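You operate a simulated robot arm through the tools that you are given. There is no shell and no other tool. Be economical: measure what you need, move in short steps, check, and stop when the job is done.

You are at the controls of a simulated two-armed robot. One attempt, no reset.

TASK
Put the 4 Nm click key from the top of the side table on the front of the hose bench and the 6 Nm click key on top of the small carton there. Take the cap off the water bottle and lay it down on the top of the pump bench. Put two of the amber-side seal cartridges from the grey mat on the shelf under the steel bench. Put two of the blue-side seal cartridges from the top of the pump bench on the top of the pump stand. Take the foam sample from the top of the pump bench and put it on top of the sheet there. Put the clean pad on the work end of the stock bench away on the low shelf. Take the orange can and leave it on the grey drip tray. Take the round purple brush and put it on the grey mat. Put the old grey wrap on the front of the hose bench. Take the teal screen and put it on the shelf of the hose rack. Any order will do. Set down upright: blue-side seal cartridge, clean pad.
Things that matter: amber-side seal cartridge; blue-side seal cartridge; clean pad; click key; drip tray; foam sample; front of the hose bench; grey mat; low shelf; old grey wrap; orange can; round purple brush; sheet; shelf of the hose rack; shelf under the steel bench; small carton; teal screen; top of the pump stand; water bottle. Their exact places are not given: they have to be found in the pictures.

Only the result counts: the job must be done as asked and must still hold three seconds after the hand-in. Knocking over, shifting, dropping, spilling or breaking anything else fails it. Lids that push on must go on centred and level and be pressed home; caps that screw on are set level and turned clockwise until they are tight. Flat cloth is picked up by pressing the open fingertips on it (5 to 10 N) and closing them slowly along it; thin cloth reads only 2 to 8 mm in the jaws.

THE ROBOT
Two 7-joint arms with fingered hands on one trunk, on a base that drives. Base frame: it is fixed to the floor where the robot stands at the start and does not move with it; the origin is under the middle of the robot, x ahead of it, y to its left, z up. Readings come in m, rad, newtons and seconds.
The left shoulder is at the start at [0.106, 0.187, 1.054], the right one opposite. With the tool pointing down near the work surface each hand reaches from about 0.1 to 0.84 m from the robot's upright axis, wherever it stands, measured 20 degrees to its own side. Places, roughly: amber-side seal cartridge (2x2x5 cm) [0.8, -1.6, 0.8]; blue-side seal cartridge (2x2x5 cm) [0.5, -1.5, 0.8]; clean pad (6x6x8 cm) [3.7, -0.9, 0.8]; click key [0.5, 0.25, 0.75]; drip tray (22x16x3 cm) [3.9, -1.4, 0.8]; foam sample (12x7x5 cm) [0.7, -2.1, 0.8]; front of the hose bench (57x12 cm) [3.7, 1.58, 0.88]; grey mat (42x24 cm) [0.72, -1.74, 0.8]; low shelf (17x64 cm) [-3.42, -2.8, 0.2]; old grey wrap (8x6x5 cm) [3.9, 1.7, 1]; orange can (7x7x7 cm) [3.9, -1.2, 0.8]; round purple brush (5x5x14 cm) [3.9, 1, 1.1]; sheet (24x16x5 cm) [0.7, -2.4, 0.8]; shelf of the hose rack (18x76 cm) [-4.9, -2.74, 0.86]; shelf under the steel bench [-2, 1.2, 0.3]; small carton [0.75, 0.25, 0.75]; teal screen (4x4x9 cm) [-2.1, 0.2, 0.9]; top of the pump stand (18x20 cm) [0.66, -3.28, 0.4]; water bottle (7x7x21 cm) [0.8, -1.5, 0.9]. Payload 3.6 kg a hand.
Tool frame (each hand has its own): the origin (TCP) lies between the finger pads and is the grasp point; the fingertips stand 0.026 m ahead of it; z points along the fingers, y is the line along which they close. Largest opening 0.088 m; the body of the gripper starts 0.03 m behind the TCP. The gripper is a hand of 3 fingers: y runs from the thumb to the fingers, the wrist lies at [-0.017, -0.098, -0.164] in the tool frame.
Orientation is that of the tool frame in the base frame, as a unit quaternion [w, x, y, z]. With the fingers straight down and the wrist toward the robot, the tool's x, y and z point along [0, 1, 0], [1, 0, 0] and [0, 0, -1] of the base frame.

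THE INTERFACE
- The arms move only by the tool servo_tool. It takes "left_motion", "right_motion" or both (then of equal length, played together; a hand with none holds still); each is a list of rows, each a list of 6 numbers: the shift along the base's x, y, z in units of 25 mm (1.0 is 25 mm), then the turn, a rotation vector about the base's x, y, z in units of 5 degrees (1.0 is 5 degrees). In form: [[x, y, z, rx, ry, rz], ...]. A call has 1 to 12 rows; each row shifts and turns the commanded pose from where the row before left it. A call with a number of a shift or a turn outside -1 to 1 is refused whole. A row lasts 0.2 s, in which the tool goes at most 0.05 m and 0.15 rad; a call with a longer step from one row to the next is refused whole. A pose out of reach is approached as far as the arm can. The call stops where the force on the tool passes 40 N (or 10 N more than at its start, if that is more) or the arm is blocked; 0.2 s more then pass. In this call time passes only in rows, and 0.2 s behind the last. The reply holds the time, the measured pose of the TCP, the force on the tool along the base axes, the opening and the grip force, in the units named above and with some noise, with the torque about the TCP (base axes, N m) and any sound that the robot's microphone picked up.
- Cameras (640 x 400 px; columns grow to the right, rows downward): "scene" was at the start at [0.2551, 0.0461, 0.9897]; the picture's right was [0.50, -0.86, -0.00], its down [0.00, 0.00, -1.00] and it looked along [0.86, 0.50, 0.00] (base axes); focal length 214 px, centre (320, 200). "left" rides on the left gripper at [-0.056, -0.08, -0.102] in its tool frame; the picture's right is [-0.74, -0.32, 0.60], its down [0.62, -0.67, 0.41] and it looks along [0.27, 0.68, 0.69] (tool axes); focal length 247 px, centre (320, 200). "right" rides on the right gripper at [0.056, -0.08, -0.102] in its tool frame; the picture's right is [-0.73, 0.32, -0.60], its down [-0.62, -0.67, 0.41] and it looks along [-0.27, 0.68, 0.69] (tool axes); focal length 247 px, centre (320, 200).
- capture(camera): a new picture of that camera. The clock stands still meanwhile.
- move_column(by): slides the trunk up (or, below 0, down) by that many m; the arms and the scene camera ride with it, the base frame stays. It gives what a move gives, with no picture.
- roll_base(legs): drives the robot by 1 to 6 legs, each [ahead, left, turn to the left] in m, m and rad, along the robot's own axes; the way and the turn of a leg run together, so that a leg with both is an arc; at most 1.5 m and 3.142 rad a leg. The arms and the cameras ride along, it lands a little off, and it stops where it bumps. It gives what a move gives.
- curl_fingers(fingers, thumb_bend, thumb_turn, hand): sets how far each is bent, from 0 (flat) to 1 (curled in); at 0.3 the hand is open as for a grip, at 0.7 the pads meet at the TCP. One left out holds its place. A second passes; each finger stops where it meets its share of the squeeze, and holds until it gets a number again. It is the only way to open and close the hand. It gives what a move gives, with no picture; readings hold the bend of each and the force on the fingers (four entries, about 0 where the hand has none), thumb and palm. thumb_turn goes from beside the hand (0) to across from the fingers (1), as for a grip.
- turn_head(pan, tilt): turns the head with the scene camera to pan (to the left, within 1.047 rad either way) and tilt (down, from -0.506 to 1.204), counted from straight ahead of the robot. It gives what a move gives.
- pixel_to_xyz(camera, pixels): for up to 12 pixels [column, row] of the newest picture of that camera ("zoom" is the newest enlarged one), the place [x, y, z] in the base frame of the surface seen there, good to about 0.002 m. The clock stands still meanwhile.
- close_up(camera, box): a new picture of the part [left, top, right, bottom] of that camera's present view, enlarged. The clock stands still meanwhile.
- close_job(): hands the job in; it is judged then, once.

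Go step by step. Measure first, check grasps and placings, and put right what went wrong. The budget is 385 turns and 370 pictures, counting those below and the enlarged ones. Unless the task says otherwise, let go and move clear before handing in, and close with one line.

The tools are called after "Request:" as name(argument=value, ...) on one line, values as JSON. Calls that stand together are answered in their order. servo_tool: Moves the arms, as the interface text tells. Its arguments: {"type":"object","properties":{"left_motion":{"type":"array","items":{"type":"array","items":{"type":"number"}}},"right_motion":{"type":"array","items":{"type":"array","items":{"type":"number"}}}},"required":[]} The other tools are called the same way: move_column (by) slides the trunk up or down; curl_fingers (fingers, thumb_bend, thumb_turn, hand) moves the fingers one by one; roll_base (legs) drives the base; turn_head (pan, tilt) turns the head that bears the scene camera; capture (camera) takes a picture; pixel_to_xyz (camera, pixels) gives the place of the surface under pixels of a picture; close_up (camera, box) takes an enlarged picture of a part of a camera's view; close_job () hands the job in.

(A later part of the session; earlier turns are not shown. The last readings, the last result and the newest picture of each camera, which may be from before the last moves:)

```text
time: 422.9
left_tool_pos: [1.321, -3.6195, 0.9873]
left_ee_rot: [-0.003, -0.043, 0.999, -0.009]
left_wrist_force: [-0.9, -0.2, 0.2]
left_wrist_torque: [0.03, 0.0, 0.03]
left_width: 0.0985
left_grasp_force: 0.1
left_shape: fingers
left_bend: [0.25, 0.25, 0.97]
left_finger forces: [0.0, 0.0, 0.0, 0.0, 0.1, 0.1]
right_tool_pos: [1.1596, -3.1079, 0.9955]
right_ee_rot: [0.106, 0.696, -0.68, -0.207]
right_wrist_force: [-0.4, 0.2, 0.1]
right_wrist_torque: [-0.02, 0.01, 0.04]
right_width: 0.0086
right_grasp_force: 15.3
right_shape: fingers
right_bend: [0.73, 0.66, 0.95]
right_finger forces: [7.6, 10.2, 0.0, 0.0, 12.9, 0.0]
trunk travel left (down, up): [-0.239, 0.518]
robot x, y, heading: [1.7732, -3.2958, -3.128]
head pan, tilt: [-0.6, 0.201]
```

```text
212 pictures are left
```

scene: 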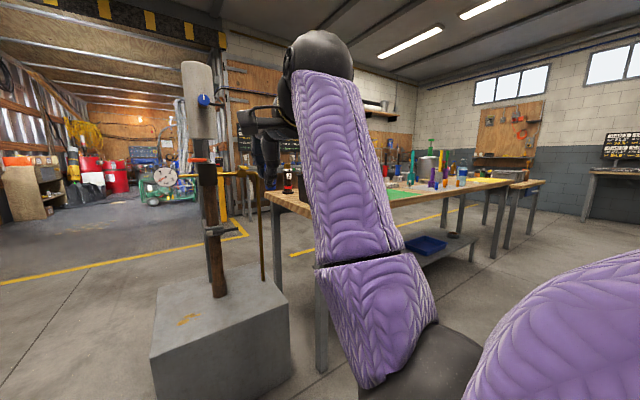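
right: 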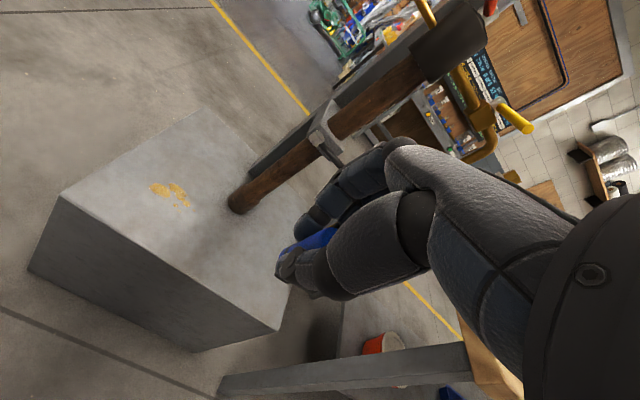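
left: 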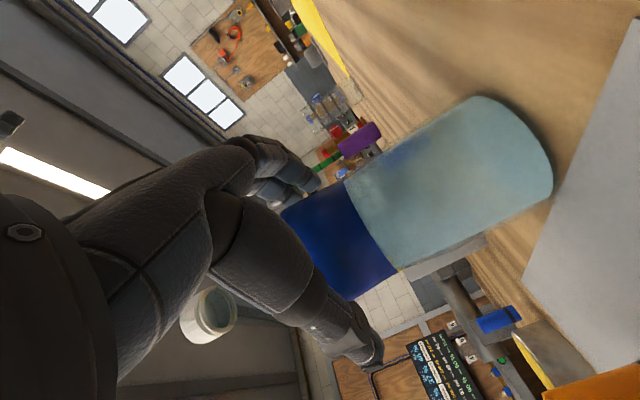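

The elbow dropped again because the wrist is high. I test lowering the hand here in free space while levelling.

Request:
servo_tool(right_motion=[[0, 0, -0.5, -0.3, -1, 0], [0, 0, -0.8, -0.3, -1, 0], [0, 0, -0.8, -0.3, -1, 0], [0, 0, -0.8, -0.3, -1, 0], [0, 0, -0.8, -0.3, -1, 0], [0, 0, -1, 0, 0, 0], [0, 0, -1, 0, 0, 0], [0, 0, -1, 0, 0, 0], [0, 0, -1, 0, 0, 0], [0, 0, -1, 0, 0, 0], [0, 0, -1, 0, 0, 0], [0, 0, -1, 0, 0, 0]])

Request:
servo_tool(right_motion=[[0, 0, -1, 0, 0, 0], [0, 0, -1, 0, 0, 0], [0, 0, -1, 0, 0, 0], [0, 0, -1, 0, 0, 0], [0, 0, -1, 0, 0, 0], [0, 0, -1, 0, 0, 0], [0, 0, -1, 0, 0, 0], [0, 0, -1, 0, 0, 0]])

Request:
turn_head(pan=-0.6, tilt=0.6)

Request:
capture(camera="scene")

```text
time: 425.5
left_tool_pos: [1.3204, -3.6189, 0.9871]
left_ee_rot: [-0.003, -0.043, 0.999, -0.009]
left_wrist_force: [-0.3, -0.5, 0.1]
left_wrist_torque: [-0.01, 0.03, 0.02]
left_width: 0.0985
left_grasp_force: 0.1
left_shape: fingers
left_bend: [0.25, 0.25, 0.97]
left_finger forces: [0.0, 0.0, 0.1, 0.0, 0.1, 0.0]
right_tool_pos: [1.1615, -3.1111, 0.7283]
right_ee_rot: [0.002, 0.716, -0.698, -0.007]
right_wrist_force: [-1.5, 0.2, -0.1]
right_wrist_torque: [-0.02, 0.01, 0.01]
right_width: 0.0079
right_grasp_force: 14.9
right_shape: fingers
right_bend: [0.73, 0.66, 0.95]
right_finger forces: [7.4, 10.2, 0.0, 0.0, 12.8, 0.0]
trunk travel left (down, up): [-0.239, 0.518]
robot x, y, heading: [1.7725, -3.2979, -3.126]
head pan, tilt: [-0.6, 0.201]
```

```text
time: 427.3
left_tool_pos: [1.3199, -3.62, 0.9852]
left_ee_rot: [-0.004, -0.043, 0.999, -0.009]
left_wrist_force: [-0.1, 1.0, 0.5]
left_wrist_torque: [-0.03, 0.01, 0.02]
left_width: 0.0983
left_grasp_force: 0.1
left_shape: fingers
left_bend: [0.25, 0.25, 0.97]
left_finger forces: [0.1, 0.0, 0.0, 0.0, 0.2, 0.1]
right_tool_pos: [1.1593, -3.1101, 0.526]
right_ee_rot: [0.003, 0.717, -0.697, -0.007]
right_wrist_force: [0.5, 0.3, -0.2]
right_wrist_torque: [0.01, -0.01, -0.03]
right_width: 0.0079
right_grasp_force: 15.1
right_shape: fingers
right_bend: [0.73, 0.66, 0.95]
right_finger forces: [7.3, 10.5, 0.0, 0.1, 12.8, 0.0]
trunk travel left (down, up): [-0.239, 0.518]
robot x, y, heading: [1.7722, -3.2951, -3.132]
head pan, tilt: [-0.6, 0.201]
```

```text
time: 428.2
left_tool_pos: [1.3206, -3.6198, 0.9864]
left_ee_rot: [-0.003, -0.043, 0.999, -0.009]
left_wrist_force: [0.1, 1.0, 0.0]
left_wrist_torque: [0.05, -0.01, -0.01]
left_width: 0.0984
left_grasp_force: 0.1
left_shape: fingers
left_bend: [0.25, 0.25, 0.97]
left_finger forces: [0.0, 0.0, 0.1, 0.0, 0.1, 0.0]
right_tool_pos: [1.159, -3.108, 0.527]
right_ee_rot: [0.003, 0.716, -0.698, -0.007]
right_wrist_force: [-0.2, 0.8, -1.0]
right_wrist_torque: [0.01, 0.02, 0.03]
right_width: 0.008
right_grasp_force: 15.5
right_shape: fingers
right_bend: [0.73, 0.66, 0.95]
right_finger forces: [7.3, 10.5, 0.1, 0.1, 12.7, 0.0]
trunk travel left (down, up): [-0.239, 0.518]
robot x, y, heading: [1.7754, -3.2959, -3.126]
head pan, tilt: [-0.6, 0.6]
```

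```text
211 pictures are left
```

scene: 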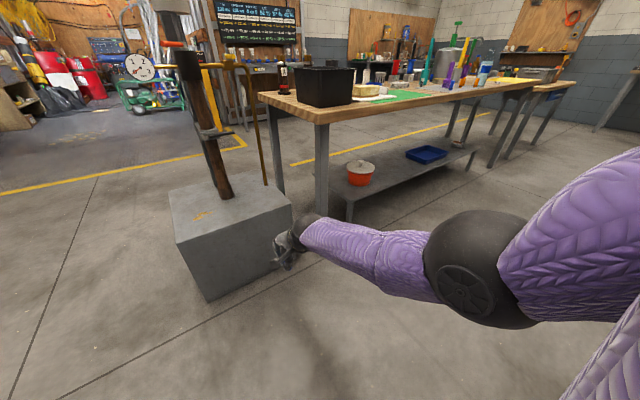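

Now the arm reaches low and level with the elbow out. I drive so the hand comes over the stand spot.

Request:
roll_base(legs=[[0.45, 0.14, -0.012]])

Request:
turn_head(pan=-0.2, tilt=0.7)

Request:
capture(camera="scene")

Request:
capture(camera="right")

```text
time: 431.0
left_tool_pos: [0.8527, -3.7394, 0.986]
left_ee_rot: [-0.003, -0.025, 1.0, -0.009]
left_wrist_force: [-0.6, 0.2, 0.0]
left_wrist_torque: [-0.02, 0.01, 0.03]
left_width: 0.0985
left_grasp_force: 0.1
left_shape: fingers
left_bend: [0.25, 0.25, 0.97]
left_finger forces: [0.0, 0.0, 0.0, 0.0, 0.1, 0.0]
right_tool_pos: [0.7102, -3.2231, 0.5257]
right_ee_rot: [-0.002, -0.703, 0.711, 0.008]
right_wrist_force: [0.4, -0.4, -0.6]
right_wrist_torque: [0.0, 0.01, 0.01]
right_width: 0.0078
right_grasp_force: 15.3
right_shape: fingers
right_bend: [0.73, 0.66, 0.95]
right_finger forces: [7.2, 10.5, 0.1, 0.1, 12.8, 0.1]
trunk travel left (down, up): [-0.239, 0.518]
robot x, y, heading: [1.3213, -3.4336, 3.121]
head pan, tilt: [-0.6, 0.6]
```

```text
time: 431.9
left_tool_pos: [0.8537, -3.7395, 0.9864]
left_ee_rot: [-0.003, -0.025, 1.0, -0.009]
left_wrist_force: [0.0, 0.1, -0.2]
left_wrist_torque: [0.01, -0.01, -0.02]
left_width: 0.0984
left_grasp_force: 0.1
left_shape: fingers
left_bend: [0.25, 0.25, 0.97]
left_finger forces: [0.0, 0.1, 0.0, 0.1, 0.1, 0.1]
right_tool_pos: [0.711, -3.2241, 0.5256]
right_ee_rot: [-0.002, -0.703, 0.711, 0.008]
right_wrist_force: [0.7, -0.6, 0.8]
right_wrist_torque: [-0.04, 0.01, -0.02]
right_width: 0.0077
right_grasp_force: 15.5
right_shape: fingers
right_bend: [0.73, 0.66, 0.95]
right_finger forces: [7.3, 10.5, 0.0, 0.1, 12.8, 0.0]
trunk travel left (down, up): [-0.239, 0.518]
robot x, y, heading: [1.3164, -3.4305, 3.121]
head pan, tilt: [-0.201, 0.7]
```

```text
210 pictures are left
```

scene: 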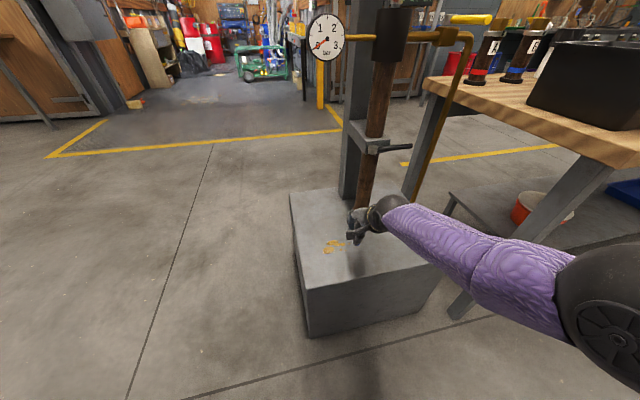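

```text
209 pictures are left
```

right: 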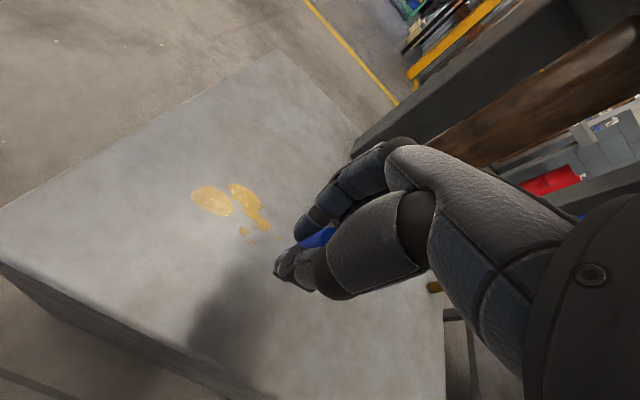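

I shift to y −3.25, lower to just above the top and check that the cartridge is vertical.

Request:
servo_tool(right_motion=[[-0.2, -0.6, -0.5, 0, 0, 0], [-0.2, -0.5, -0.8, 0, 0, 0], [0, 0, -0.8, 0, 0, 0], [0, 0, -0.7, 0, 0, 0]])

Request:
close_up(camera="scene", box=[290, 150, 430, 290])

Request:
close_up(camera="right", box=[240, 180, 400, 320])

```text
time: 432.9
left_tool_pos: [0.8529, -3.74, 0.986]
left_ee_rot: [-0.003, -0.026, 1.0, -0.01]
left_wrist_force: [0.6, 0.0, -0.3]
left_wrist_torque: [-0.04, 0.03, 0.01]
left_width: 0.0984
left_grasp_force: 0.1
left_shape: fingers
left_bend: [0.25, 0.25, 0.97]
left_finger forces: [0.0, 0.0, 0.0, 0.0, 0.0, 0.0]
right_tool_pos: [0.7214, -3.237, 0.4918]
right_ee_rot: [-0.003, -0.703, 0.711, 0.008]
right_wrist_force: [0.9, -0.3, -0.7]
right_wrist_torque: [0.03, 0.01, 0.0]
right_width: 0.0077
right_grasp_force: 15.2
right_shape: fingers
right_bend: [0.73, 0.66, 0.95]
right_finger forces: [7.3, 10.5, 0.0, 0.1, 12.8, 0.0]
right hand out of reach, approached as far as the arm can: row 2, 3, 4
trunk travel left (down, up): [-0.239, 0.518]
robot x, y, heading: [1.322, -3.4308, 3.118]
head pan, tilt: [-0.201, 0.7]
```

```text
2.86 times, centred on (360, 220) of scene
```

zoom: 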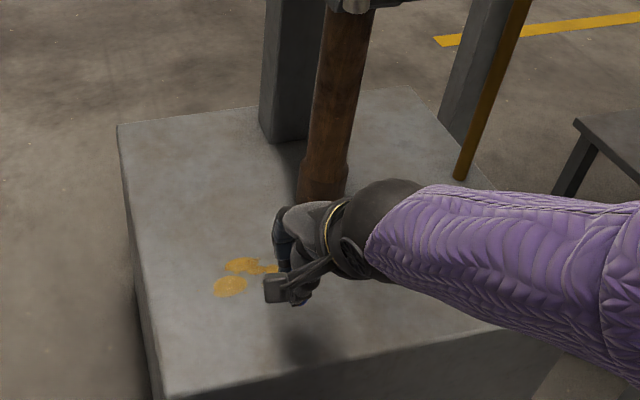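

```text
2.86 times, centred on (320, 250) of right
```

zoom: 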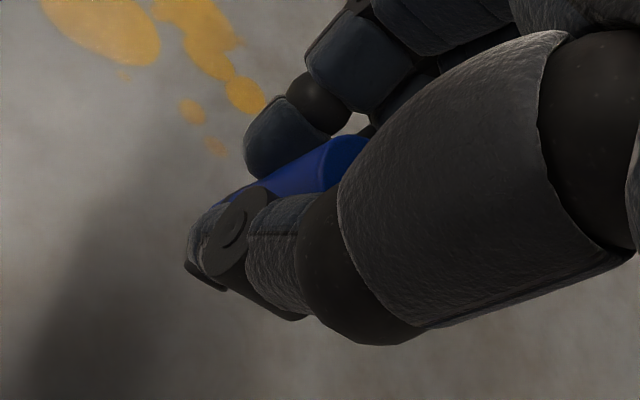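

The arm is straight, so I lower the rest with the trunk.

Request:
move_column(by=-0.04)

Request:
close_up(camera="scene", box=[310, 160, 400, 270])

```text
time: 433.7
left_tool_pos: [0.8535, -3.7387, 0.9469]
left_ee_rot: [-0.004, -0.024, 1.0, -0.009]
left_wrist_force: [0.7, -0.3, -0.4]
left_wrist_torque: [-0.02, 0.02, -0.02]
left_width: 0.0983
left_grasp_force: 0.1
left_shape: fingers
left_bend: [0.25, 0.25, 0.97]
left_finger forces: [0.0, 0.0, 0.0, 0.0, 0.0, 0.0]
right_tool_pos: [0.7226, -3.2376, 0.4535]
right_ee_rot: [-0.003, -0.703, 0.711, 0.007]
right_wrist_force: [-0.7, 0.5, 0.1]
right_wrist_torque: [0.0, 0.02, -0.03]
right_width: 0.0081
right_grasp_force: 15.4
right_shape: fingers
right_bend: [0.73, 0.66, 0.95]
right_finger forces: [7.2, 10.5, 0.0, 0.0, 12.7, 0.0]
trunk travel left (down, up): [-0.199, 0.558]
robot x, y, heading: [1.3203, -3.4345, 3.117]
head pan, tilt: [-0.201, 0.7]
```

```text
3.64 times, centred on (355, 215) of scene
```

zoom: 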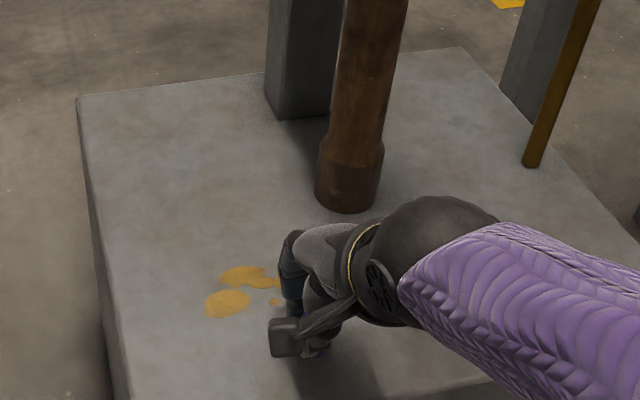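

Request:
move_column(by=-0.006)

Request:
move_column(by=-0.003)

```text
time: 434.3
left_tool_pos: [0.8528, -3.7399, 0.9404]
left_ee_rot: [-0.003, -0.025, 1.0, -0.008]
left_wrist_force: [-0.4, 0.7, 0.0]
left_wrist_torque: [0.0, 0.04, -0.01]
left_width: 0.0984
left_grasp_force: 0.1
left_shape: fingers
left_bend: [0.25, 0.25, 0.97]
left_finger forces: [0.0, 0.1, 0.1, 0.0, 0.0, 0.1]
right_tool_pos: [0.7227, -3.2379, 0.4477]
right_ee_rot: [-0.003, -0.703, 0.711, 0.007]
right_wrist_force: [0.2, 0.4, 0.5]
right_wrist_torque: [0.03, -0.01, 0.04]
right_width: 0.0079
right_grasp_force: 14.9
right_shape: fingers
right_bend: [0.73, 0.66, 0.95]
right_finger forces: [7.2, 10.5, 0.1, 0.1, 12.7, 0.0]
trunk travel left (down, up): [-0.193, 0.564]
robot x, y, heading: [1.3161, -3.4305, 3.12]
head pan, tilt: [-0.201, 0.7]
```

```text
time: 434.8
left_tool_pos: [0.854, -3.7395, 0.9374]
left_ee_rot: [-0.003, -0.026, 1.0, -0.009]
left_wrist_force: [0.4, 0.0, -0.5]
left_wrist_torque: [0.02, -0.01, -0.03]
left_width: 0.0986
left_grasp_force: 0.1
left_shape: fingers
left_bend: [0.25, 0.25, 0.97]
left_finger forces: [0.0, 0.0, 0.0, 0.0, 0.1, 0.1]
right_tool_pos: [0.7223, -3.238, 0.4432]
right_ee_rot: [-0.003, -0.704, 0.71, 0.007]
right_wrist_force: [0.2, 0.0, 0.3]
right_wrist_torque: [0.02, -0.01, -0.03]
right_width: 0.0077
right_grasp_force: 15.2
right_shape: fingers
right_bend: [0.73, 0.66, 0.95]
right_finger forces: [7.1, 10.5, 0.0, 0.0, 12.7, 0.0]
trunk travel left (down, up): [-0.19, 0.567]
robot x, y, heading: [1.318, -3.4363, 3.124]
head pan, tilt: [-0.201, 0.7]
```

Request:
move_column(by=-0.003)

Request:
move_column(by=-0.003)

Request:
close_up(camera="scene", box=[330, 200, 390, 270])

```text
time: 435.3
left_tool_pos: [0.8533, -3.7399, 0.9341]
left_ee_rot: [-0.003, -0.025, 1.0, -0.009]
left_wrist_force: [0.9, 0.0, -0.1]
left_wrist_torque: [0.01, 0.02, -0.03]
left_width: 0.0984
left_grasp_force: 0.0
left_shape: fingers
left_bend: [0.25, 0.25, 0.97]
left_finger forces: [0.0, 0.1, 0.0, 0.1, 0.0, 0.0]
right_tool_pos: [0.7214, -3.2385, 0.4415]
right_ee_rot: [-0.003, -0.704, 0.71, 0.008]
right_wrist_force: [-0.1, 0.7, 4.7]
right_wrist_torque: [-0.06, -0.07, 0.01]
right_width: 0.0076
right_grasp_force: 16.4
right_shape: fingers
right_bend: [0.74, 0.66, 0.95]
right_finger forces: [7.6, 11.2, 0.0, 0.0, 13.3, 0.0]
trunk travel left (down, up): [-0.187, 0.57]
robot x, y, heading: [1.3168, -3.432, 3.119]
head pan, tilt: [-0.201, 0.7]
```

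```text
time: 435.9
left_tool_pos: [0.8541, -3.7388, 0.932]
left_ee_rot: [-0.003, -0.025, 1.0, -0.009]
left_wrist_force: [0.2, 0.0, -0.9]
left_wrist_torque: [-0.01, 0.0, 0.04]
left_width: 0.0984
left_grasp_force: 0.1
left_shape: fingers
left_bend: [0.25, 0.25, 0.97]
left_finger forces: [0.0, 0.1, 0.0, 0.0, 0.1, 0.1]
right_tool_pos: [0.721, -3.2376, 0.4408]
right_ee_rot: [-0.005, -0.703, 0.711, 0.009]
right_wrist_force: [-0.9, 1.2, 13.4]
right_wrist_torque: [-0.02, -0.09, 0.03]
right_width: 0.0072
right_grasp_force: 18.3
right_shape: fingers
right_bend: [0.74, 0.67, 0.94]
right_finger forces: [8.3, 13.2, 0.0, 0.0, 14.5, 0.0]
trunk travel left (down, up): [-0.184, 0.573]
robot x, y, heading: [1.3166, -3.4351, 3.118]
head pan, tilt: [-0.201, 0.7]
```

```text
5.71 times, centred on (360, 235) of scene
```

zoom: 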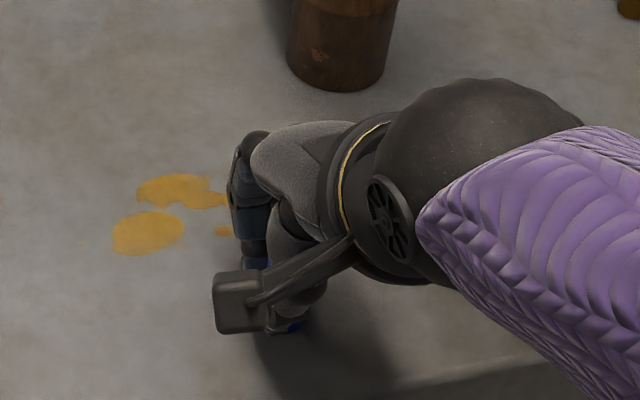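

Contact is firm. I release in two steps and raise with the trunk.

Request:
move_column(by=0.002)

Request:
curl_fingers(hand="right", fingers=0.58, thumb_bend=0.57)

Request:
curl_fingers(hand="right", fingers=0.45, thumb_bend=0.45)

Request:
move_column(by=0.12)

Request:
capture(camera="scene")

Request:
capture(camera="right")

```text
time: 436.4
left_tool_pos: [0.8539, -3.7393, 0.933]
left_ee_rot: [-0.003, -0.025, 1.0, -0.009]
left_wrist_force: [0.5, -0.1, 0.6]
left_wrist_torque: [-0.01, -0.02, 0.02]
left_width: 0.0983
left_grasp_force: 0.0
left_shape: fingers
left_bend: [0.25, 0.25, 0.97]
left_finger forces: [0.1, 0.1, 0.0, 0.0, 0.0, 0.1]
right_tool_pos: [0.7232, -3.2383, 0.4389]
right_ee_rot: [-0.003, -0.703, 0.711, 0.008]
right_wrist_force: [-1.8, 1.1, 10.5]
right_wrist_torque: [0.01, -0.04, 0.0]
right_width: 0.0074
right_grasp_force: 17.7
right_shape: fingers
right_bend: [0.74, 0.67, 0.94]
right_finger forces: [8.8, 13.0, 0.1, 0.0, 14.1, 0.0]
trunk travel left (down, up): [-0.186, 0.571]
robot x, y, heading: [1.3162, -3.4315, 3.119]
head pan, tilt: [-0.201, 0.7]
```

```text
time: 437.4
left_tool_pos: [0.8525, -3.7398, 0.9318]
left_ee_rot: [-0.003, -0.025, 1.0, -0.009]
left_wrist_force: [0.5, 0.0, 0.0]
left_wrist_torque: [-0.04, 0.02, -0.01]
left_width: 0.0987
left_grasp_force: 0.1
left_shape: fingers
left_bend: [0.25, 0.25, 0.97]
left_finger forces: [0.0, 0.1, 0.0, 0.0, 0.0, 0.0]
right_tool_pos: [0.722, -3.2397, 0.4406]
right_ee_rot: [-0.003, -0.703, 0.711, 0.008]
right_wrist_force: [-0.5, 0.1, 0.7]
right_wrist_torque: [0.02, -0.03, 0.0]
right_width: 0.0299
right_grasp_force: 0.0
right_shape: fingers
right_bend: [0.57, 0.56, 0.97]
right_finger forces: [0.1, 0.1, 0.0, 0.0, 0.1, 0.1]
trunk travel left (down, up): [-0.186, 0.571]
robot x, y, heading: [1.3193, -3.4322, 3.116]
head pan, tilt: [-0.201, 0.7]
```

```text
time: 438.4
left_tool_pos: [0.853, -3.7396, 0.9334]
left_ee_rot: [-0.003, -0.025, 1.0, -0.009]
left_wrist_force: [1.2, -0.1, -0.1]
left_wrist_torque: [0.01, 0.0, 0.04]
left_width: 0.0986
left_grasp_force: 0.1
left_shape: fingers
left_bend: [0.25, 0.25, 0.97]
left_finger forces: [0.1, 0.0, 0.0, 0.0, 0.0, 0.0]
right_tool_pos: [0.7213, -3.237, 0.4401]
right_ee_rot: [-0.002, -0.703, 0.711, 0.008]
right_wrist_force: [-0.2, -0.1, -0.2]
right_wrist_torque: [0.01, 0.02, 0.0]
right_width: 0.0553
right_grasp_force: 0.1
right_shape: fingers
right_bend: [0.45, 0.45, 0.97]
right_finger forces: [0.1, 0.0, 0.0, 0.1, 0.0, 0.0]
trunk travel left (down, up): [-0.186, 0.571]
robot x, y, heading: [1.3192, -3.4325, 3.121]
head pan, tilt: [-0.201, 0.7]
```

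```text
time: 439.9
left_tool_pos: [0.8518, -3.7405, 1.0525]
left_ee_rot: [-0.002, -0.025, 1.0, -0.01]
left_wrist_force: [-0.4, 0.3, 0.4]
left_wrist_torque: [0.0, -0.03, 0.01]
left_width: 0.0988
left_grasp_force: 0.1
left_shape: fingers
left_bend: [0.25, 0.25, 0.97]
left_finger forces: [0.0, 0.0, 0.0, 0.0, 0.0, 0.0]
right_tool_pos: [0.7126, -3.2379, 0.5882]
right_ee_rot: [-0.021, -0.704, 0.709, 0.025]
right_wrist_force: [0.0, -0.2, -0.4]
right_wrist_torque: [0.0, 0.0, 0.01]
right_width: 0.0557
right_grasp_force: 0.1
right_shape: fingers
right_bend: [0.45, 0.45, 0.97]
right_finger forces: [0.1, 0.0, 0.1, 0.0, 0.1, 0.1]
trunk travel left (down, up): [-0.306, 0.451]
robot x, y, heading: [1.3195, -3.4321, 3.119]
head pan, tilt: [-0.201, 0.7]
```

```text
204 pictures are left
```

scene: 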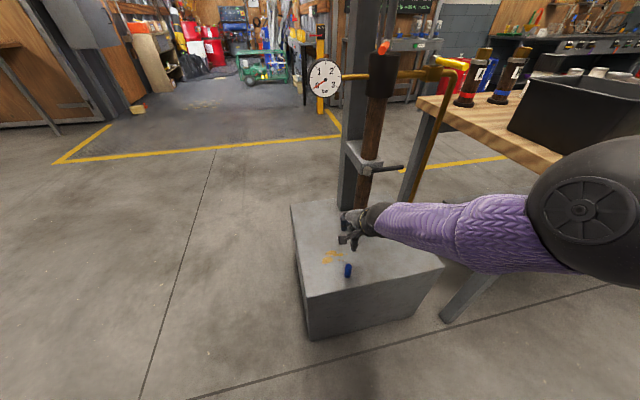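

```text
203 pictures are left
```

right: 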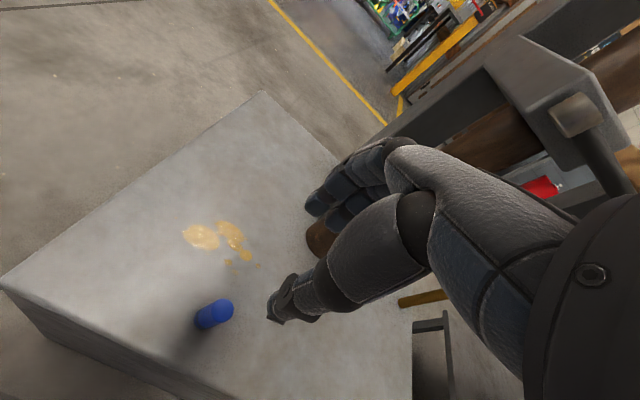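

B1 stands upright on the stand. Now the ambers: I back off, raise the trunk and slide right to the mat.

Request:
roll_base(legs=[[-0.4, 0, 0.02]])

Request:
move_column(by=0.4)

Request:
roll_base(legs=[[0, -1.4, 0], [0, -0.27, 0]])

Request:
turn_head(pan=0, tilt=0.8)

Request:
capture(camera="scene")

```text
time: 442.4
left_tool_pos: [1.2588, -3.7533, 1.0529]
left_ee_rot: [-0.003, -0.036, 0.999, -0.009]
left_wrist_force: [-0.3, -0.3, 0.3]
left_wrist_torque: [-0.01, 0.01, -0.01]
left_width: 0.0986
left_grasp_force: 0.1
left_shape: fingers
left_bend: [0.25, 0.25, 0.97]
left_finger forces: [0.0, 0.0, 0.0, 0.0, 0.0, 0.1]
right_tool_pos: [1.1059, -3.256, 0.5899]
right_ee_rot: [0.023, 0.711, -0.702, -0.026]
right_wrist_force: [-0.3, 0.4, -0.2]
right_wrist_torque: [-0.03, -0.01, 0.0]
right_width: 0.0556
right_grasp_force: 0.2
right_shape: fingers
right_bend: [0.45, 0.45, 0.97]
right_finger forces: [0.0, 0.1, 0.0, 0.0, 0.0, 0.0]
trunk travel left (down, up): [-0.306, 0.451]
robot x, y, heading: [1.7175, -3.4372, -3.139]
head pan, tilt: [-0.201, 0.7]
```

```text
time: 446.2
left_tool_pos: [1.2588, -3.7543, 1.4523]
left_ee_rot: [-0.003, -0.035, 0.999, -0.008]
left_wrist_force: [-0.6, -0.4, 0.6]
left_wrist_torque: [-0.01, 0.0, -0.03]
left_width: 0.0981
left_grasp_force: 0.1
left_shape: fingers
left_bend: [0.25, 0.25, 0.97]
left_finger forces: [0.1, 0.0, 0.0, 0.0, 0.1, 0.1]
right_tool_pos: [1.0878, -3.2564, 1.0634]
right_ee_rot: [0.065, 0.708, -0.699, -0.07]
right_wrist_force: [0.2, -0.3, -0.8]
right_wrist_torque: [0.01, -0.02, 0.0]
right_width: 0.0555
right_grasp_force: 0.2
right_shape: fingers
right_bend: [0.45, 0.45, 0.97]
right_finger forces: [0.0, 0.0, 0.0, 0.0, 0.0, 0.0]
trunk travel left (down, up): [-0.706, 0.051]
robot x, y, heading: [1.7169, -3.4338, -3.136]
head pan, tilt: [-0.201, 0.7]
```

```text
time: 454.6
left_tool_pos: [1.2489, -2.1135, 1.4537]
left_ee_rot: [-0.003, -0.044, 0.999, -0.009]
left_wrist_force: [0.5, 0.1, 0.3]
left_wrist_torque: [0.0, -0.01, -0.01]
left_width: 0.0983
left_grasp_force: 0.1
left_shape: fingers
left_bend: [0.25, 0.25, 0.97]
left_finger forces: [0.0, 0.0, 0.0, 0.0, 0.1, 0.0]
right_tool_pos: [1.0721, -1.618, 1.0625]
right_ee_rot: [0.065, 0.714, -0.694, -0.069]
right_wrist_force: [0.5, -0.1, 0.5]
right_wrist_torque: [0.01, -0.01, 0.03]
right_width: 0.0554
right_grasp_force: 0.1
right_shape: fingers
right_bend: [0.45, 0.45, 0.97]
right_finger forces: [0.0, 0.0, 0.0, 0.0, 0.0, 0.0]
trunk travel left (down, up): [-0.706, 0.051]
robot x, y, heading: [1.7048, -1.7867, -3.127]
head pan, tilt: [-0.201, 0.7]
```

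```text
time: 455.3
left_tool_pos: [1.2499, -2.1115, 1.4534]
left_ee_rot: [-0.004, -0.043, 0.999, -0.01]
left_wrist_force: [0.2, 0.2, 0.5]
left_wrist_torque: [-0.02, 0.01, 0.02]
left_width: 0.0987
left_grasp_force: 0.2
left_shape: fingers
left_bend: [0.25, 0.25, 0.97]
left_finger forces: [0.1, 0.0, 0.1, 0.1, 0.0, 0.0]
right_tool_pos: [1.0711, -1.6166, 1.0635]
right_ee_rot: [0.066, 0.714, -0.694, -0.069]
right_wrist_force: [0.5, 0.2, 0.5]
right_wrist_torque: [0.03, 0.05, 0.0]
right_width: 0.0556
right_grasp_force: 0.2
right_shape: fingers
right_bend: [0.45, 0.45, 0.97]
right_finger forces: [0.0, 0.0, 0.0, 0.0, 0.0, 0.0]
trunk travel left (down, up): [-0.706, 0.051]
robot x, y, heading: [1.7024, -1.7865, -3.131]
head pan, tilt: [0.0, 0.799]
```

```text
202 pictures are left
```

scene: 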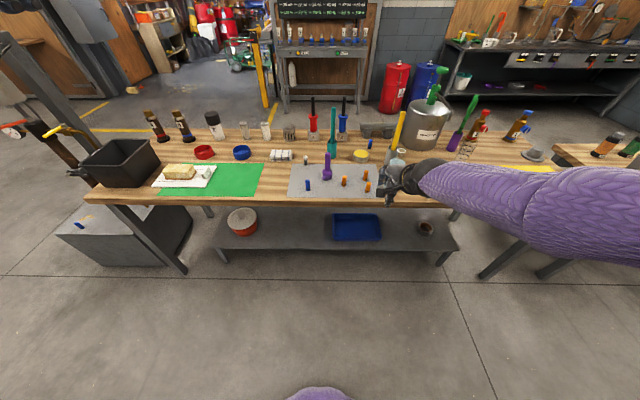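

I drive so the right hand comes over amber A1 (0.808, −1.591) and level it.

Request:
roll_base(legs=[[0.26, -0.025, -0.01]])

Request:
servo_tool(right_motion=[[0, 0, -0.2, 0, -0.8, 0], [0, 0, -0.4, 0, -0.8, 0], [0, 0, -0.6, 0, -0.6, 0], [0, 0, -0.8, 0, 0, 0], [0, 0, -0.8, 0, 0, 0]])

Request:
capture(camera="right")

Request:
capture(camera="scene")

```text
time: 457.2
left_tool_pos: [0.9857, -2.0858, 1.4549]
left_ee_rot: [-0.004, -0.038, 0.999, -0.009]
left_wrist_force: [0.6, -1.6, 0.1]
left_wrist_torque: [-0.04, 0.02, 0.0]
left_width: 0.0987
left_grasp_force: 0.1
left_shape: fingers
left_bend: [0.25, 0.25, 0.97]
left_finger forces: [0.0, 0.0, 0.0, 0.0, 0.0, 0.1]
right_tool_pos: [0.8124, -1.5884, 1.0634]
right_ee_rot: [0.066, 0.71, -0.697, -0.069]
right_wrist_force: [0.2, -0.3, -0.1]
right_wrist_torque: [0.04, -0.01, 0.02]
right_width: 0.0555
right_grasp_force: 0.0
right_shape: fingers
right_bend: [0.45, 0.45, 0.97]
right_finger forces: [0.1, 0.0, 0.1, 0.0, 0.0, 0.0]
trunk travel left (down, up): [-0.706, 0.051]
robot x, y, heading: [1.4396, -1.7649, -3.134]
head pan, tilt: [0.0, 0.799]
```

```text
time: 458.4
left_tool_pos: [0.9852, -2.0841, 1.4516]
left_ee_rot: [-0.003, -0.038, 0.999, -0.009]
left_wrist_force: [-0.6, 0.1, 0.0]
left_wrist_torque: [0.01, -0.01, 0.03]
left_width: 0.0985
left_grasp_force: 0.1
left_shape: fingers
left_bend: [0.25, 0.25, 0.97]
left_finger forces: [0.1, 0.0, 0.1, 0.0, 0.0, 0.0]
right_tool_pos: [0.8753, -1.5875, 1.0004]
right_ee_rot: [-0.002, 0.714, -0.7, -0.001]
right_wrist_force: [-0.5, 0.7, -0.4]
right_wrist_torque: [-0.02, -0.03, -0.03]
right_width: 0.0558
right_grasp_force: 0.0
right_shape: fingers
right_bend: [0.45, 0.45, 0.97]
right_finger forces: [0.1, 0.1, 0.0, 0.1, 0.1, 0.1]
right hand out of reach, approached as far as the arm can: row 1, 2, 3, 4, 5
trunk travel left (down, up): [-0.706, 0.051]
robot x, y, heading: [1.4413, -1.7675, -3.141]
head pan, tilt: [0.0, 0.799]
```

```text
201 pictures are left
```

right: 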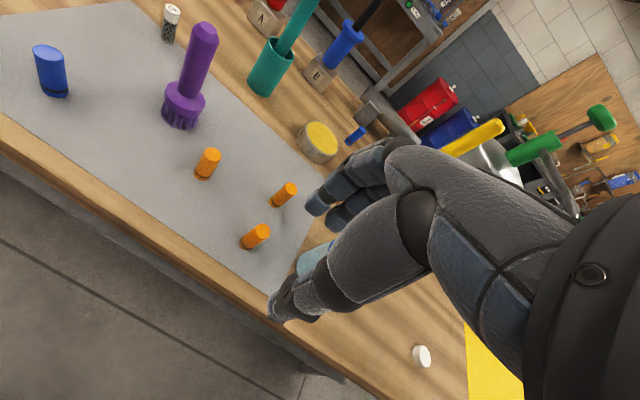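

```text
200 pictures are left
```

scene: 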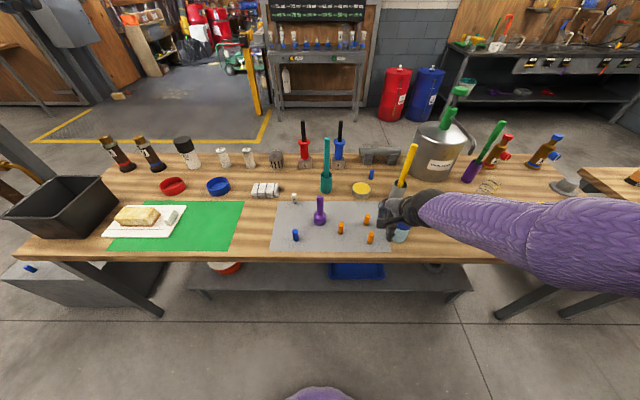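

The trunk is a bit too high; I lower it 8 cm and then move the hand over A1.

Request:
move_column(by=-0.08)

Request:
servo_tool(right_motion=[[-0.5, 0, 0.5, 0, 0, 0], [-0.7, -0.05, 0.3, 0, 0, 0], [-0.7, -0.05, 0, 0, 0, 0], [-0.7, 0, 0, 0, 0, 0]])

Request:
capture(camera="right")

```text
time: 459.6
left_tool_pos: [0.9848, -2.0857, 1.3736]
left_ee_rot: [-0.003, -0.038, 0.999, -0.009]
left_wrist_force: [0.1, 0.4, -0.5]
left_wrist_torque: [0.01, 0.02, 0.02]
left_width: 0.0985
left_grasp_force: 0.0
left_shape: fingers
left_bend: [0.25, 0.25, 0.97]
left_finger forces: [0.0, 0.0, 0.1, 0.0, 0.0, 0.0]
right_tool_pos: [0.8759, -1.5878, 0.92]
right_ee_rot: [-0.003, 0.713, -0.701, -0.002]
right_wrist_force: [-0.6, -0.1, -0.9]
right_wrist_torque: [0.0, -0.02, 0.0]
right_width: 0.0559
right_grasp_force: 0.1
right_shape: fingers
right_bend: [0.45, 0.45, 0.97]
right_finger forces: [0.1, 0.0, 0.0, 0.0, 0.1, 0.0]
trunk travel left (down, up): [-0.626, 0.131]
robot x, y, heading: [1.4422, -1.7695, -3.139]
head pan, tilt: [0.0, 0.799]
```

```text
time: 460.6
left_tool_pos: [0.9853, -2.0853, 1.3731]
left_ee_rot: [-0.003, -0.038, 0.999, -0.009]
left_wrist_force: [0.0, 0.2, -0.3]
left_wrist_torque: [-0.02, -0.03, -0.02]
left_width: 0.0984
left_grasp_force: 0.1
left_shape: fingers
left_bend: [0.25, 0.25, 0.97]
left_finger forces: [0.1, 0.0, 0.0, 0.0, 0.0, 0.1]
right_tool_pos: [0.8616, -1.5918, 0.9388]
right_ee_rot: [-0.002, 0.713, -0.701, -0.001]
right_wrist_force: [0.4, 0.3, 0.8]
right_wrist_torque: [0.0, -0.03, 0.02]
right_width: 0.0555
right_grasp_force: 0.0
right_shape: fingers
right_bend: [0.45, 0.45, 0.97]
right_finger forces: [0.0, 0.1, 0.0, 0.0, 0.0, 0.1]
right hand out of reach, approached as far as the arm can: row 2, 3, 4
trunk travel left (down, up): [-0.626, 0.131]
robot x, y, heading: [1.4372, -1.7622, -3.142]
head pan, tilt: [0.0, 0.799]
```

```text
199 pictures are left
```

right: 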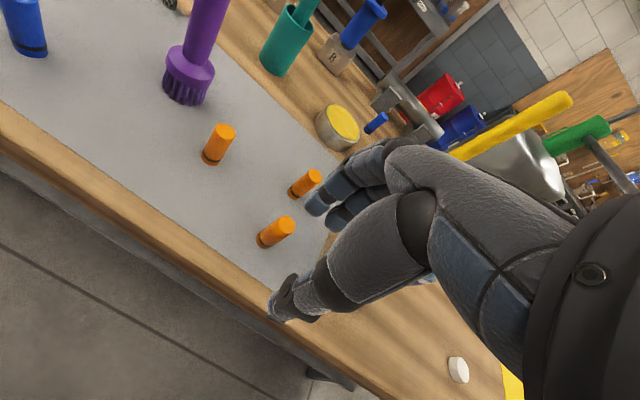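

I nudge the base 5.5 cm forward to bring the hand over A1, then descend with the trunk.

Request:
roll_base(legs=[[0.055, 0, 0]])

Request:
capture(camera="right")

Request:
pixel_to_xyz(camera="right", pixels=[[258, 260], [290, 230], [230, 190]])

```text
time: 461.5
left_tool_pos: [0.9268, -2.0851, 1.3728]
left_ee_rot: [-0.003, -0.038, 0.999, -0.01]
left_wrist_force: [-0.1, -1.1, -0.9]
left_wrist_torque: [-0.02, -0.03, 0.02]
left_width: 0.0985
left_grasp_force: 0.0
left_shape: fingers
left_bend: [0.25, 0.25, 0.97]
left_finger forces: [0.0, 0.0, 0.1, 0.1, 0.1, 0.1]
right_tool_pos: [0.8022, -1.5909, 0.9375]
right_ee_rot: [-0.002, 0.714, -0.7, -0.001]
right_wrist_force: [0.4, -0.7, -0.3]
right_wrist_torque: [0.01, 0.02, -0.01]
right_width: 0.0557
right_grasp_force: 0.2
right_shape: fingers
right_bend: [0.45, 0.45, 0.97]
right_finger forces: [0.1, 0.0, 0.1, 0.0, 0.0, 0.0]
trunk travel left (down, up): [-0.626, 0.131]
robot x, y, heading: [1.39, -1.765, -3.136]
head pan, tilt: [0.0, 0.799]
```

```text
198 pictures are left
```

right: 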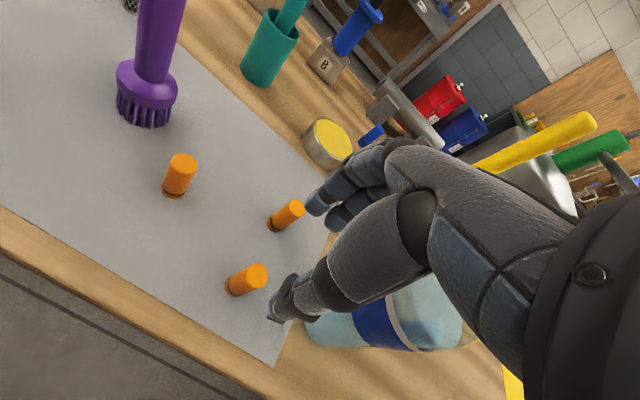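

```text
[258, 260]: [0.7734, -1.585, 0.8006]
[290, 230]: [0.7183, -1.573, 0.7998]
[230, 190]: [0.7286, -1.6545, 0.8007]
```

Request:
pixel_to_xyz(camera="right", pixels=[[257, 272], [248, 268], [290, 208], [182, 160]])

Request:
move_column(by=-0.05)

Request:
capture(camera="right")

```text
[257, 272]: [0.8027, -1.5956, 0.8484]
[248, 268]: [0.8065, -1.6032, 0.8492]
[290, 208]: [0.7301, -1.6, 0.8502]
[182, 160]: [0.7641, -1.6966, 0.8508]
```

```text
time: 462.4
left_tool_pos: [0.9297, -2.0865, 1.3232]
left_ee_rot: [-0.004, -0.038, 0.999, -0.008]
left_wrist_force: [0.0, 0.4, 0.2]
left_wrist_torque: [0.0, 0.03, -0.01]
left_width: 0.0984
left_grasp_force: 0.1
left_shape: fingers
left_bend: [0.25, 0.25, 0.97]
left_finger forces: [0.0, 0.1, 0.1, 0.1, 0.0, 0.0]
right_tool_pos: [0.8037, -1.5914, 0.8888]
right_ee_rot: [-0.003, 0.714, -0.701, 0.0]
right_wrist_force: [0.5, -0.3, 0.2]
right_wrist_torque: [0.01, 0.01, 0.02]
right_width: 0.0555
right_grasp_force: 0.0
right_shape: fingers
right_bend: [0.45, 0.45, 0.97]
right_finger forces: [0.1, 0.1, 0.0, 0.0, 0.1, 0.0]
trunk travel left (down, up): [-0.576, 0.181]
robot x, y, heading: [1.388, -1.7667, -3.136]
head pan, tilt: [0.0, 0.799]
```

```text
197 pictures are left
```

right: 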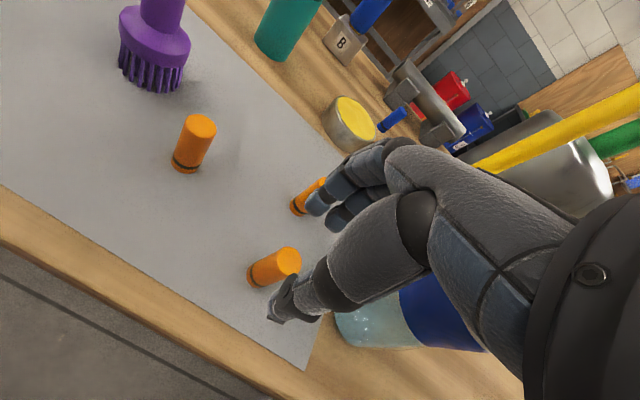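

A1 is 6 mm to the −y side; I correct, descend the rest and grip.

Request:
servo_tool(right_motion=[[0.04, -0.22, 0, 0, 0, 0]])

Request:
move_column(by=-0.046)

Request:
capture(camera="right")

Request:
curl_fingers(hand="right", fingers=0.72, thumb_bend=0.72)

Request:
capture(camera="right")

```text
time: 462.8
left_tool_pos: [0.9284, -2.086, 1.323]
left_ee_rot: [-0.003, -0.039, 0.999, -0.008]
left_wrist_force: [0.5, 0.2, 0.1]
left_wrist_torque: [0.0, -0.01, -0.03]
left_width: 0.0985
left_grasp_force: 0.1
left_shape: fingers
left_bend: [0.25, 0.25, 0.97]
left_finger forces: [0.0, 0.0, 0.1, 0.0, 0.1, 0.0]
right_tool_pos: [0.8048, -1.5975, 0.8896]
right_ee_rot: [-0.003, 0.713, -0.701, -0.001]
right_wrist_force: [-0.2, 0.1, -0.1]
right_wrist_torque: [-0.03, 0.0, -0.01]
right_width: 0.0557
right_grasp_force: 0.0
right_shape: fingers
right_bend: [0.45, 0.45, 0.97]
right_finger forces: [0.0, 0.1, 0.0, 0.0, 0.0, 0.0]
trunk travel left (down, up): [-0.576, 0.181]
robot x, y, heading: [1.3848, -1.7643, -3.141]
head pan, tilt: [0.0, 0.799]
```

```text
time: 463.7
left_tool_pos: [0.9286, -2.0859, 1.2774]
left_ee_rot: [-0.002, -0.039, 0.999, -0.009]
left_wrist_force: [-0.7, 1.1, -0.1]
left_wrist_torque: [-0.01, 0.03, -0.01]
left_width: 0.0986
left_grasp_force: 0.0
left_shape: fingers
left_bend: [0.25, 0.25, 0.97]
left_finger forces: [0.0, 0.0, 0.1, 0.1, 0.0, 0.1]
right_tool_pos: [0.8042, -1.5978, 0.8404]
right_ee_rot: [-0.004, 0.714, -0.7, 0.0]
right_wrist_force: [0.9, 0.0, -0.2]
right_wrist_torque: [0.02, 0.01, 0.03]
right_width: 0.0556
right_grasp_force: 0.0
right_shape: fingers
right_bend: [0.45, 0.45, 0.97]
right_finger forces: [0.0, 0.1, 0.1, 0.0, 0.1, 0.1]
trunk travel left (down, up): [-0.53, 0.227]
robot x, y, heading: [1.3846, -1.7628, -3.137]
head pan, tilt: [0.0, 0.799]
```

```text
196 pictures are left
```

right: 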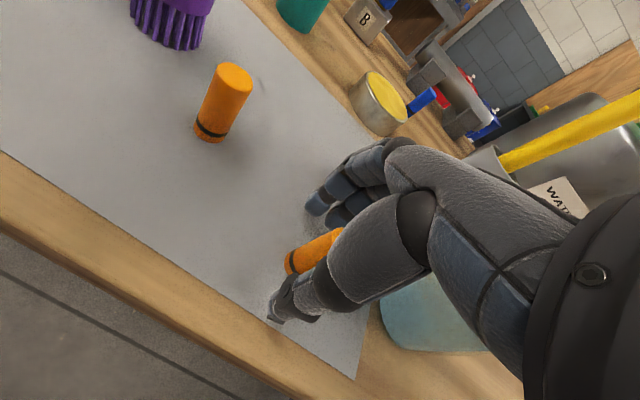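

```text
time: 464.7
left_tool_pos: [0.9275, -2.0872, 1.2766]
left_ee_rot: [-0.003, -0.039, 0.999, -0.009]
left_wrist_force: [0.0, -0.2, 0.6]
left_wrist_torque: [0.01, 0.02, 0.01]
left_width: 0.0989
left_grasp_force: 0.0
left_shape: fingers
left_bend: [0.25, 0.25, 0.97]
left_finger forces: [0.0, 0.0, 0.1, 0.0, 0.0, 0.1]
right_tool_pos: [0.8039, -1.5978, 0.8378]
right_ee_rot: [-0.004, 0.714, -0.7, 0.001]
right_wrist_force: [-0.3, -1.5, 0.2]
right_wrist_torque: [-0.01, 0.01, 0.01]
right_width: 0.0092
right_grasp_force: 7.9
right_shape: fingers
right_bend: [0.68, 0.66, 0.95]
right_finger forces: [0.1, 7.8, 0.1, 0.0, 7.7, 0.0]
trunk travel left (down, up): [-0.53, 0.227]
robot x, y, heading: [1.3849, -1.7618, -3.143]
head pan, tilt: [0.0, 0.799]
```

```text
195 pictures are left
```

right: 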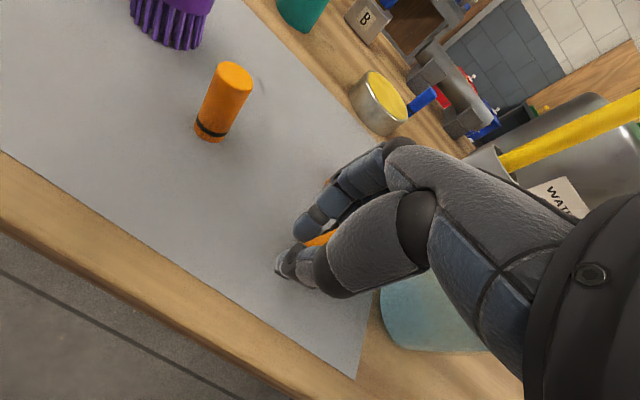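

Gripped A1. I tighten and lift with the trunk, then check.

Request:
curl_fingers(hand="right", fingers=0.8, thumb_bend=0.78)

Request:
move_column(by=0.22)

Request:
servo_tool(right_motion=[[0.5, 0.2, 0.8, 0, 0, 0], [0.8, 0.3, 0.8, 0, 0, 0], [0.8, 0.3, 0.8, 0, 0, 0], [0.8, 0.3, 0.8, 0, 0, 0], [0.8, 0.3, 0.8, 0, 0, 0], [0.8, 0.3, 0.8, 0, 0, 0], [0.8, 0.3, 0.8, 0, 0, 0], [0.8, 0.3, 0.8, 0, 0, 0]])

Request:
capture(camera="scene")

Request:
capture(camera="right")

```text
time: 465.7
left_tool_pos: [0.9282, -2.0865, 1.2772]
left_ee_rot: [-0.002, -0.039, 0.999, -0.009]
left_wrist_force: [0.6, -0.1, 0.0]
left_wrist_torque: [0.01, 0.0, 0.01]
left_width: 0.0986
left_grasp_force: 0.1
left_shape: fingers
left_bend: [0.25, 0.25, 0.97]
left_finger forces: [0.1, 0.1, 0.1, 0.0, 0.0, 0.0]
right_tool_pos: [0.8045, -1.5967, 0.8393]
right_ee_rot: [-0.005, 0.714, -0.701, 0.001]
right_wrist_force: [-0.5, -0.4, 0.1]
right_wrist_torque: [0.02, 0.04, 0.01]
right_width: 0.0001
right_grasp_force: 19.0
right_shape: fingers
right_bend: [0.76, 0.72, 0.92]
right_finger forces: [3.5, 16.8, 0.0, 0.0, 17.3, 0.0]
trunk travel left (down, up): [-0.53, 0.227]
robot x, y, heading: [1.3838, -1.7659, -3.141]
head pan, tilt: [0.0, 0.799]
```

```text
time: 468.0
left_tool_pos: [0.9286, -2.0864, 1.4969]
left_ee_rot: [-0.003, -0.038, 0.999, -0.01]
left_wrist_force: [0.4, 0.2, 0.6]
left_wrist_torque: [-0.01, -0.02, 0.0]
left_width: 0.0986
left_grasp_force: 0.0
left_shape: fingers
left_bend: [0.25, 0.25, 0.97]
left_finger forces: [0.0, 0.0, 0.1, 0.0, 0.0, 0.0]
right_tool_pos: [0.8034, -1.5959, 1.0633]
right_ee_rot: [-0.001, 0.714, -0.7, 0.0]
right_wrist_force: [0.3, 0.8, 0.0]
right_wrist_torque: [-0.05, 0.03, -0.01]
right_width: 0.0001
right_grasp_force: 18.6
right_shape: fingers
right_bend: [0.76, 0.72, 0.92]
right_finger forces: [3.6, 16.8, 0.0, 0.0, 17.4, 0.1]
trunk travel left (down, up): [-0.75, 0.007]
robot x, y, heading: [1.3844, -1.7667, -3.137]
head pan, tilt: [0.0, 0.799]
```

```text
time: 469.8
left_tool_pos: [0.93, -2.0855, 1.498]
left_ee_rot: [-0.003, -0.039, 0.999, -0.01]
left_wrist_force: [0.7, -0.2, 0.3]
left_wrist_torque: [-0.04, 0.04, 0.01]
left_width: 0.0982
left_grasp_force: 0.1
left_shape: fingers
left_bend: [0.25, 0.25, 0.97]
left_finger forces: [0.1, 0.0, 0.0, 0.0, 0.0, 0.0]
right_tool_pos: [0.9569, -1.5375, 1.2236]
right_ee_rot: [-0.002, 0.714, -0.7, 0.0]
right_wrist_force: [-0.1, -0.2, -0.1]
right_wrist_torque: [-0.02, 0.04, 0.01]
right_width: 0.0
right_grasp_force: 18.5
right_shape: fingers
right_bend: [0.76, 0.72, 0.92]
right_finger forces: [3.6, 16.7, 0.1, 0.1, 17.3, 0.0]
trunk travel left (down, up): [-0.75, 0.007]
robot x, y, heading: [1.3865, -1.7667, -3.132]
head pan, tilt: [0.0, 0.799]
```

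```text
194 pictures are left
```

scene: 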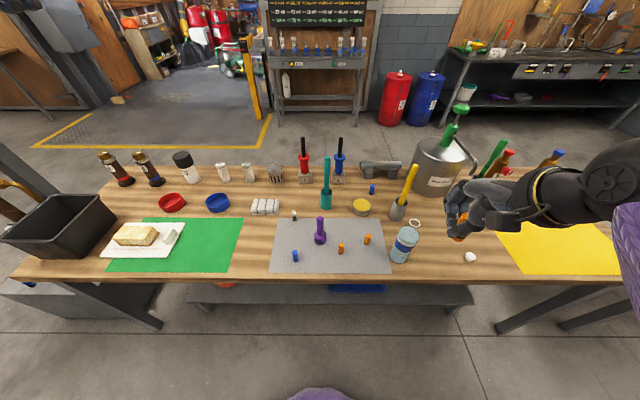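

```text
193 pictures are left
```

right: 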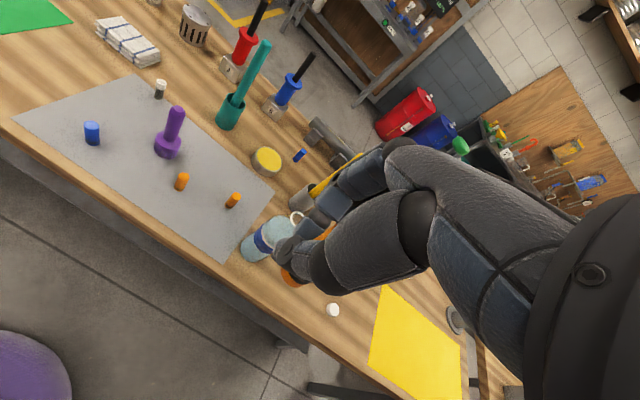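

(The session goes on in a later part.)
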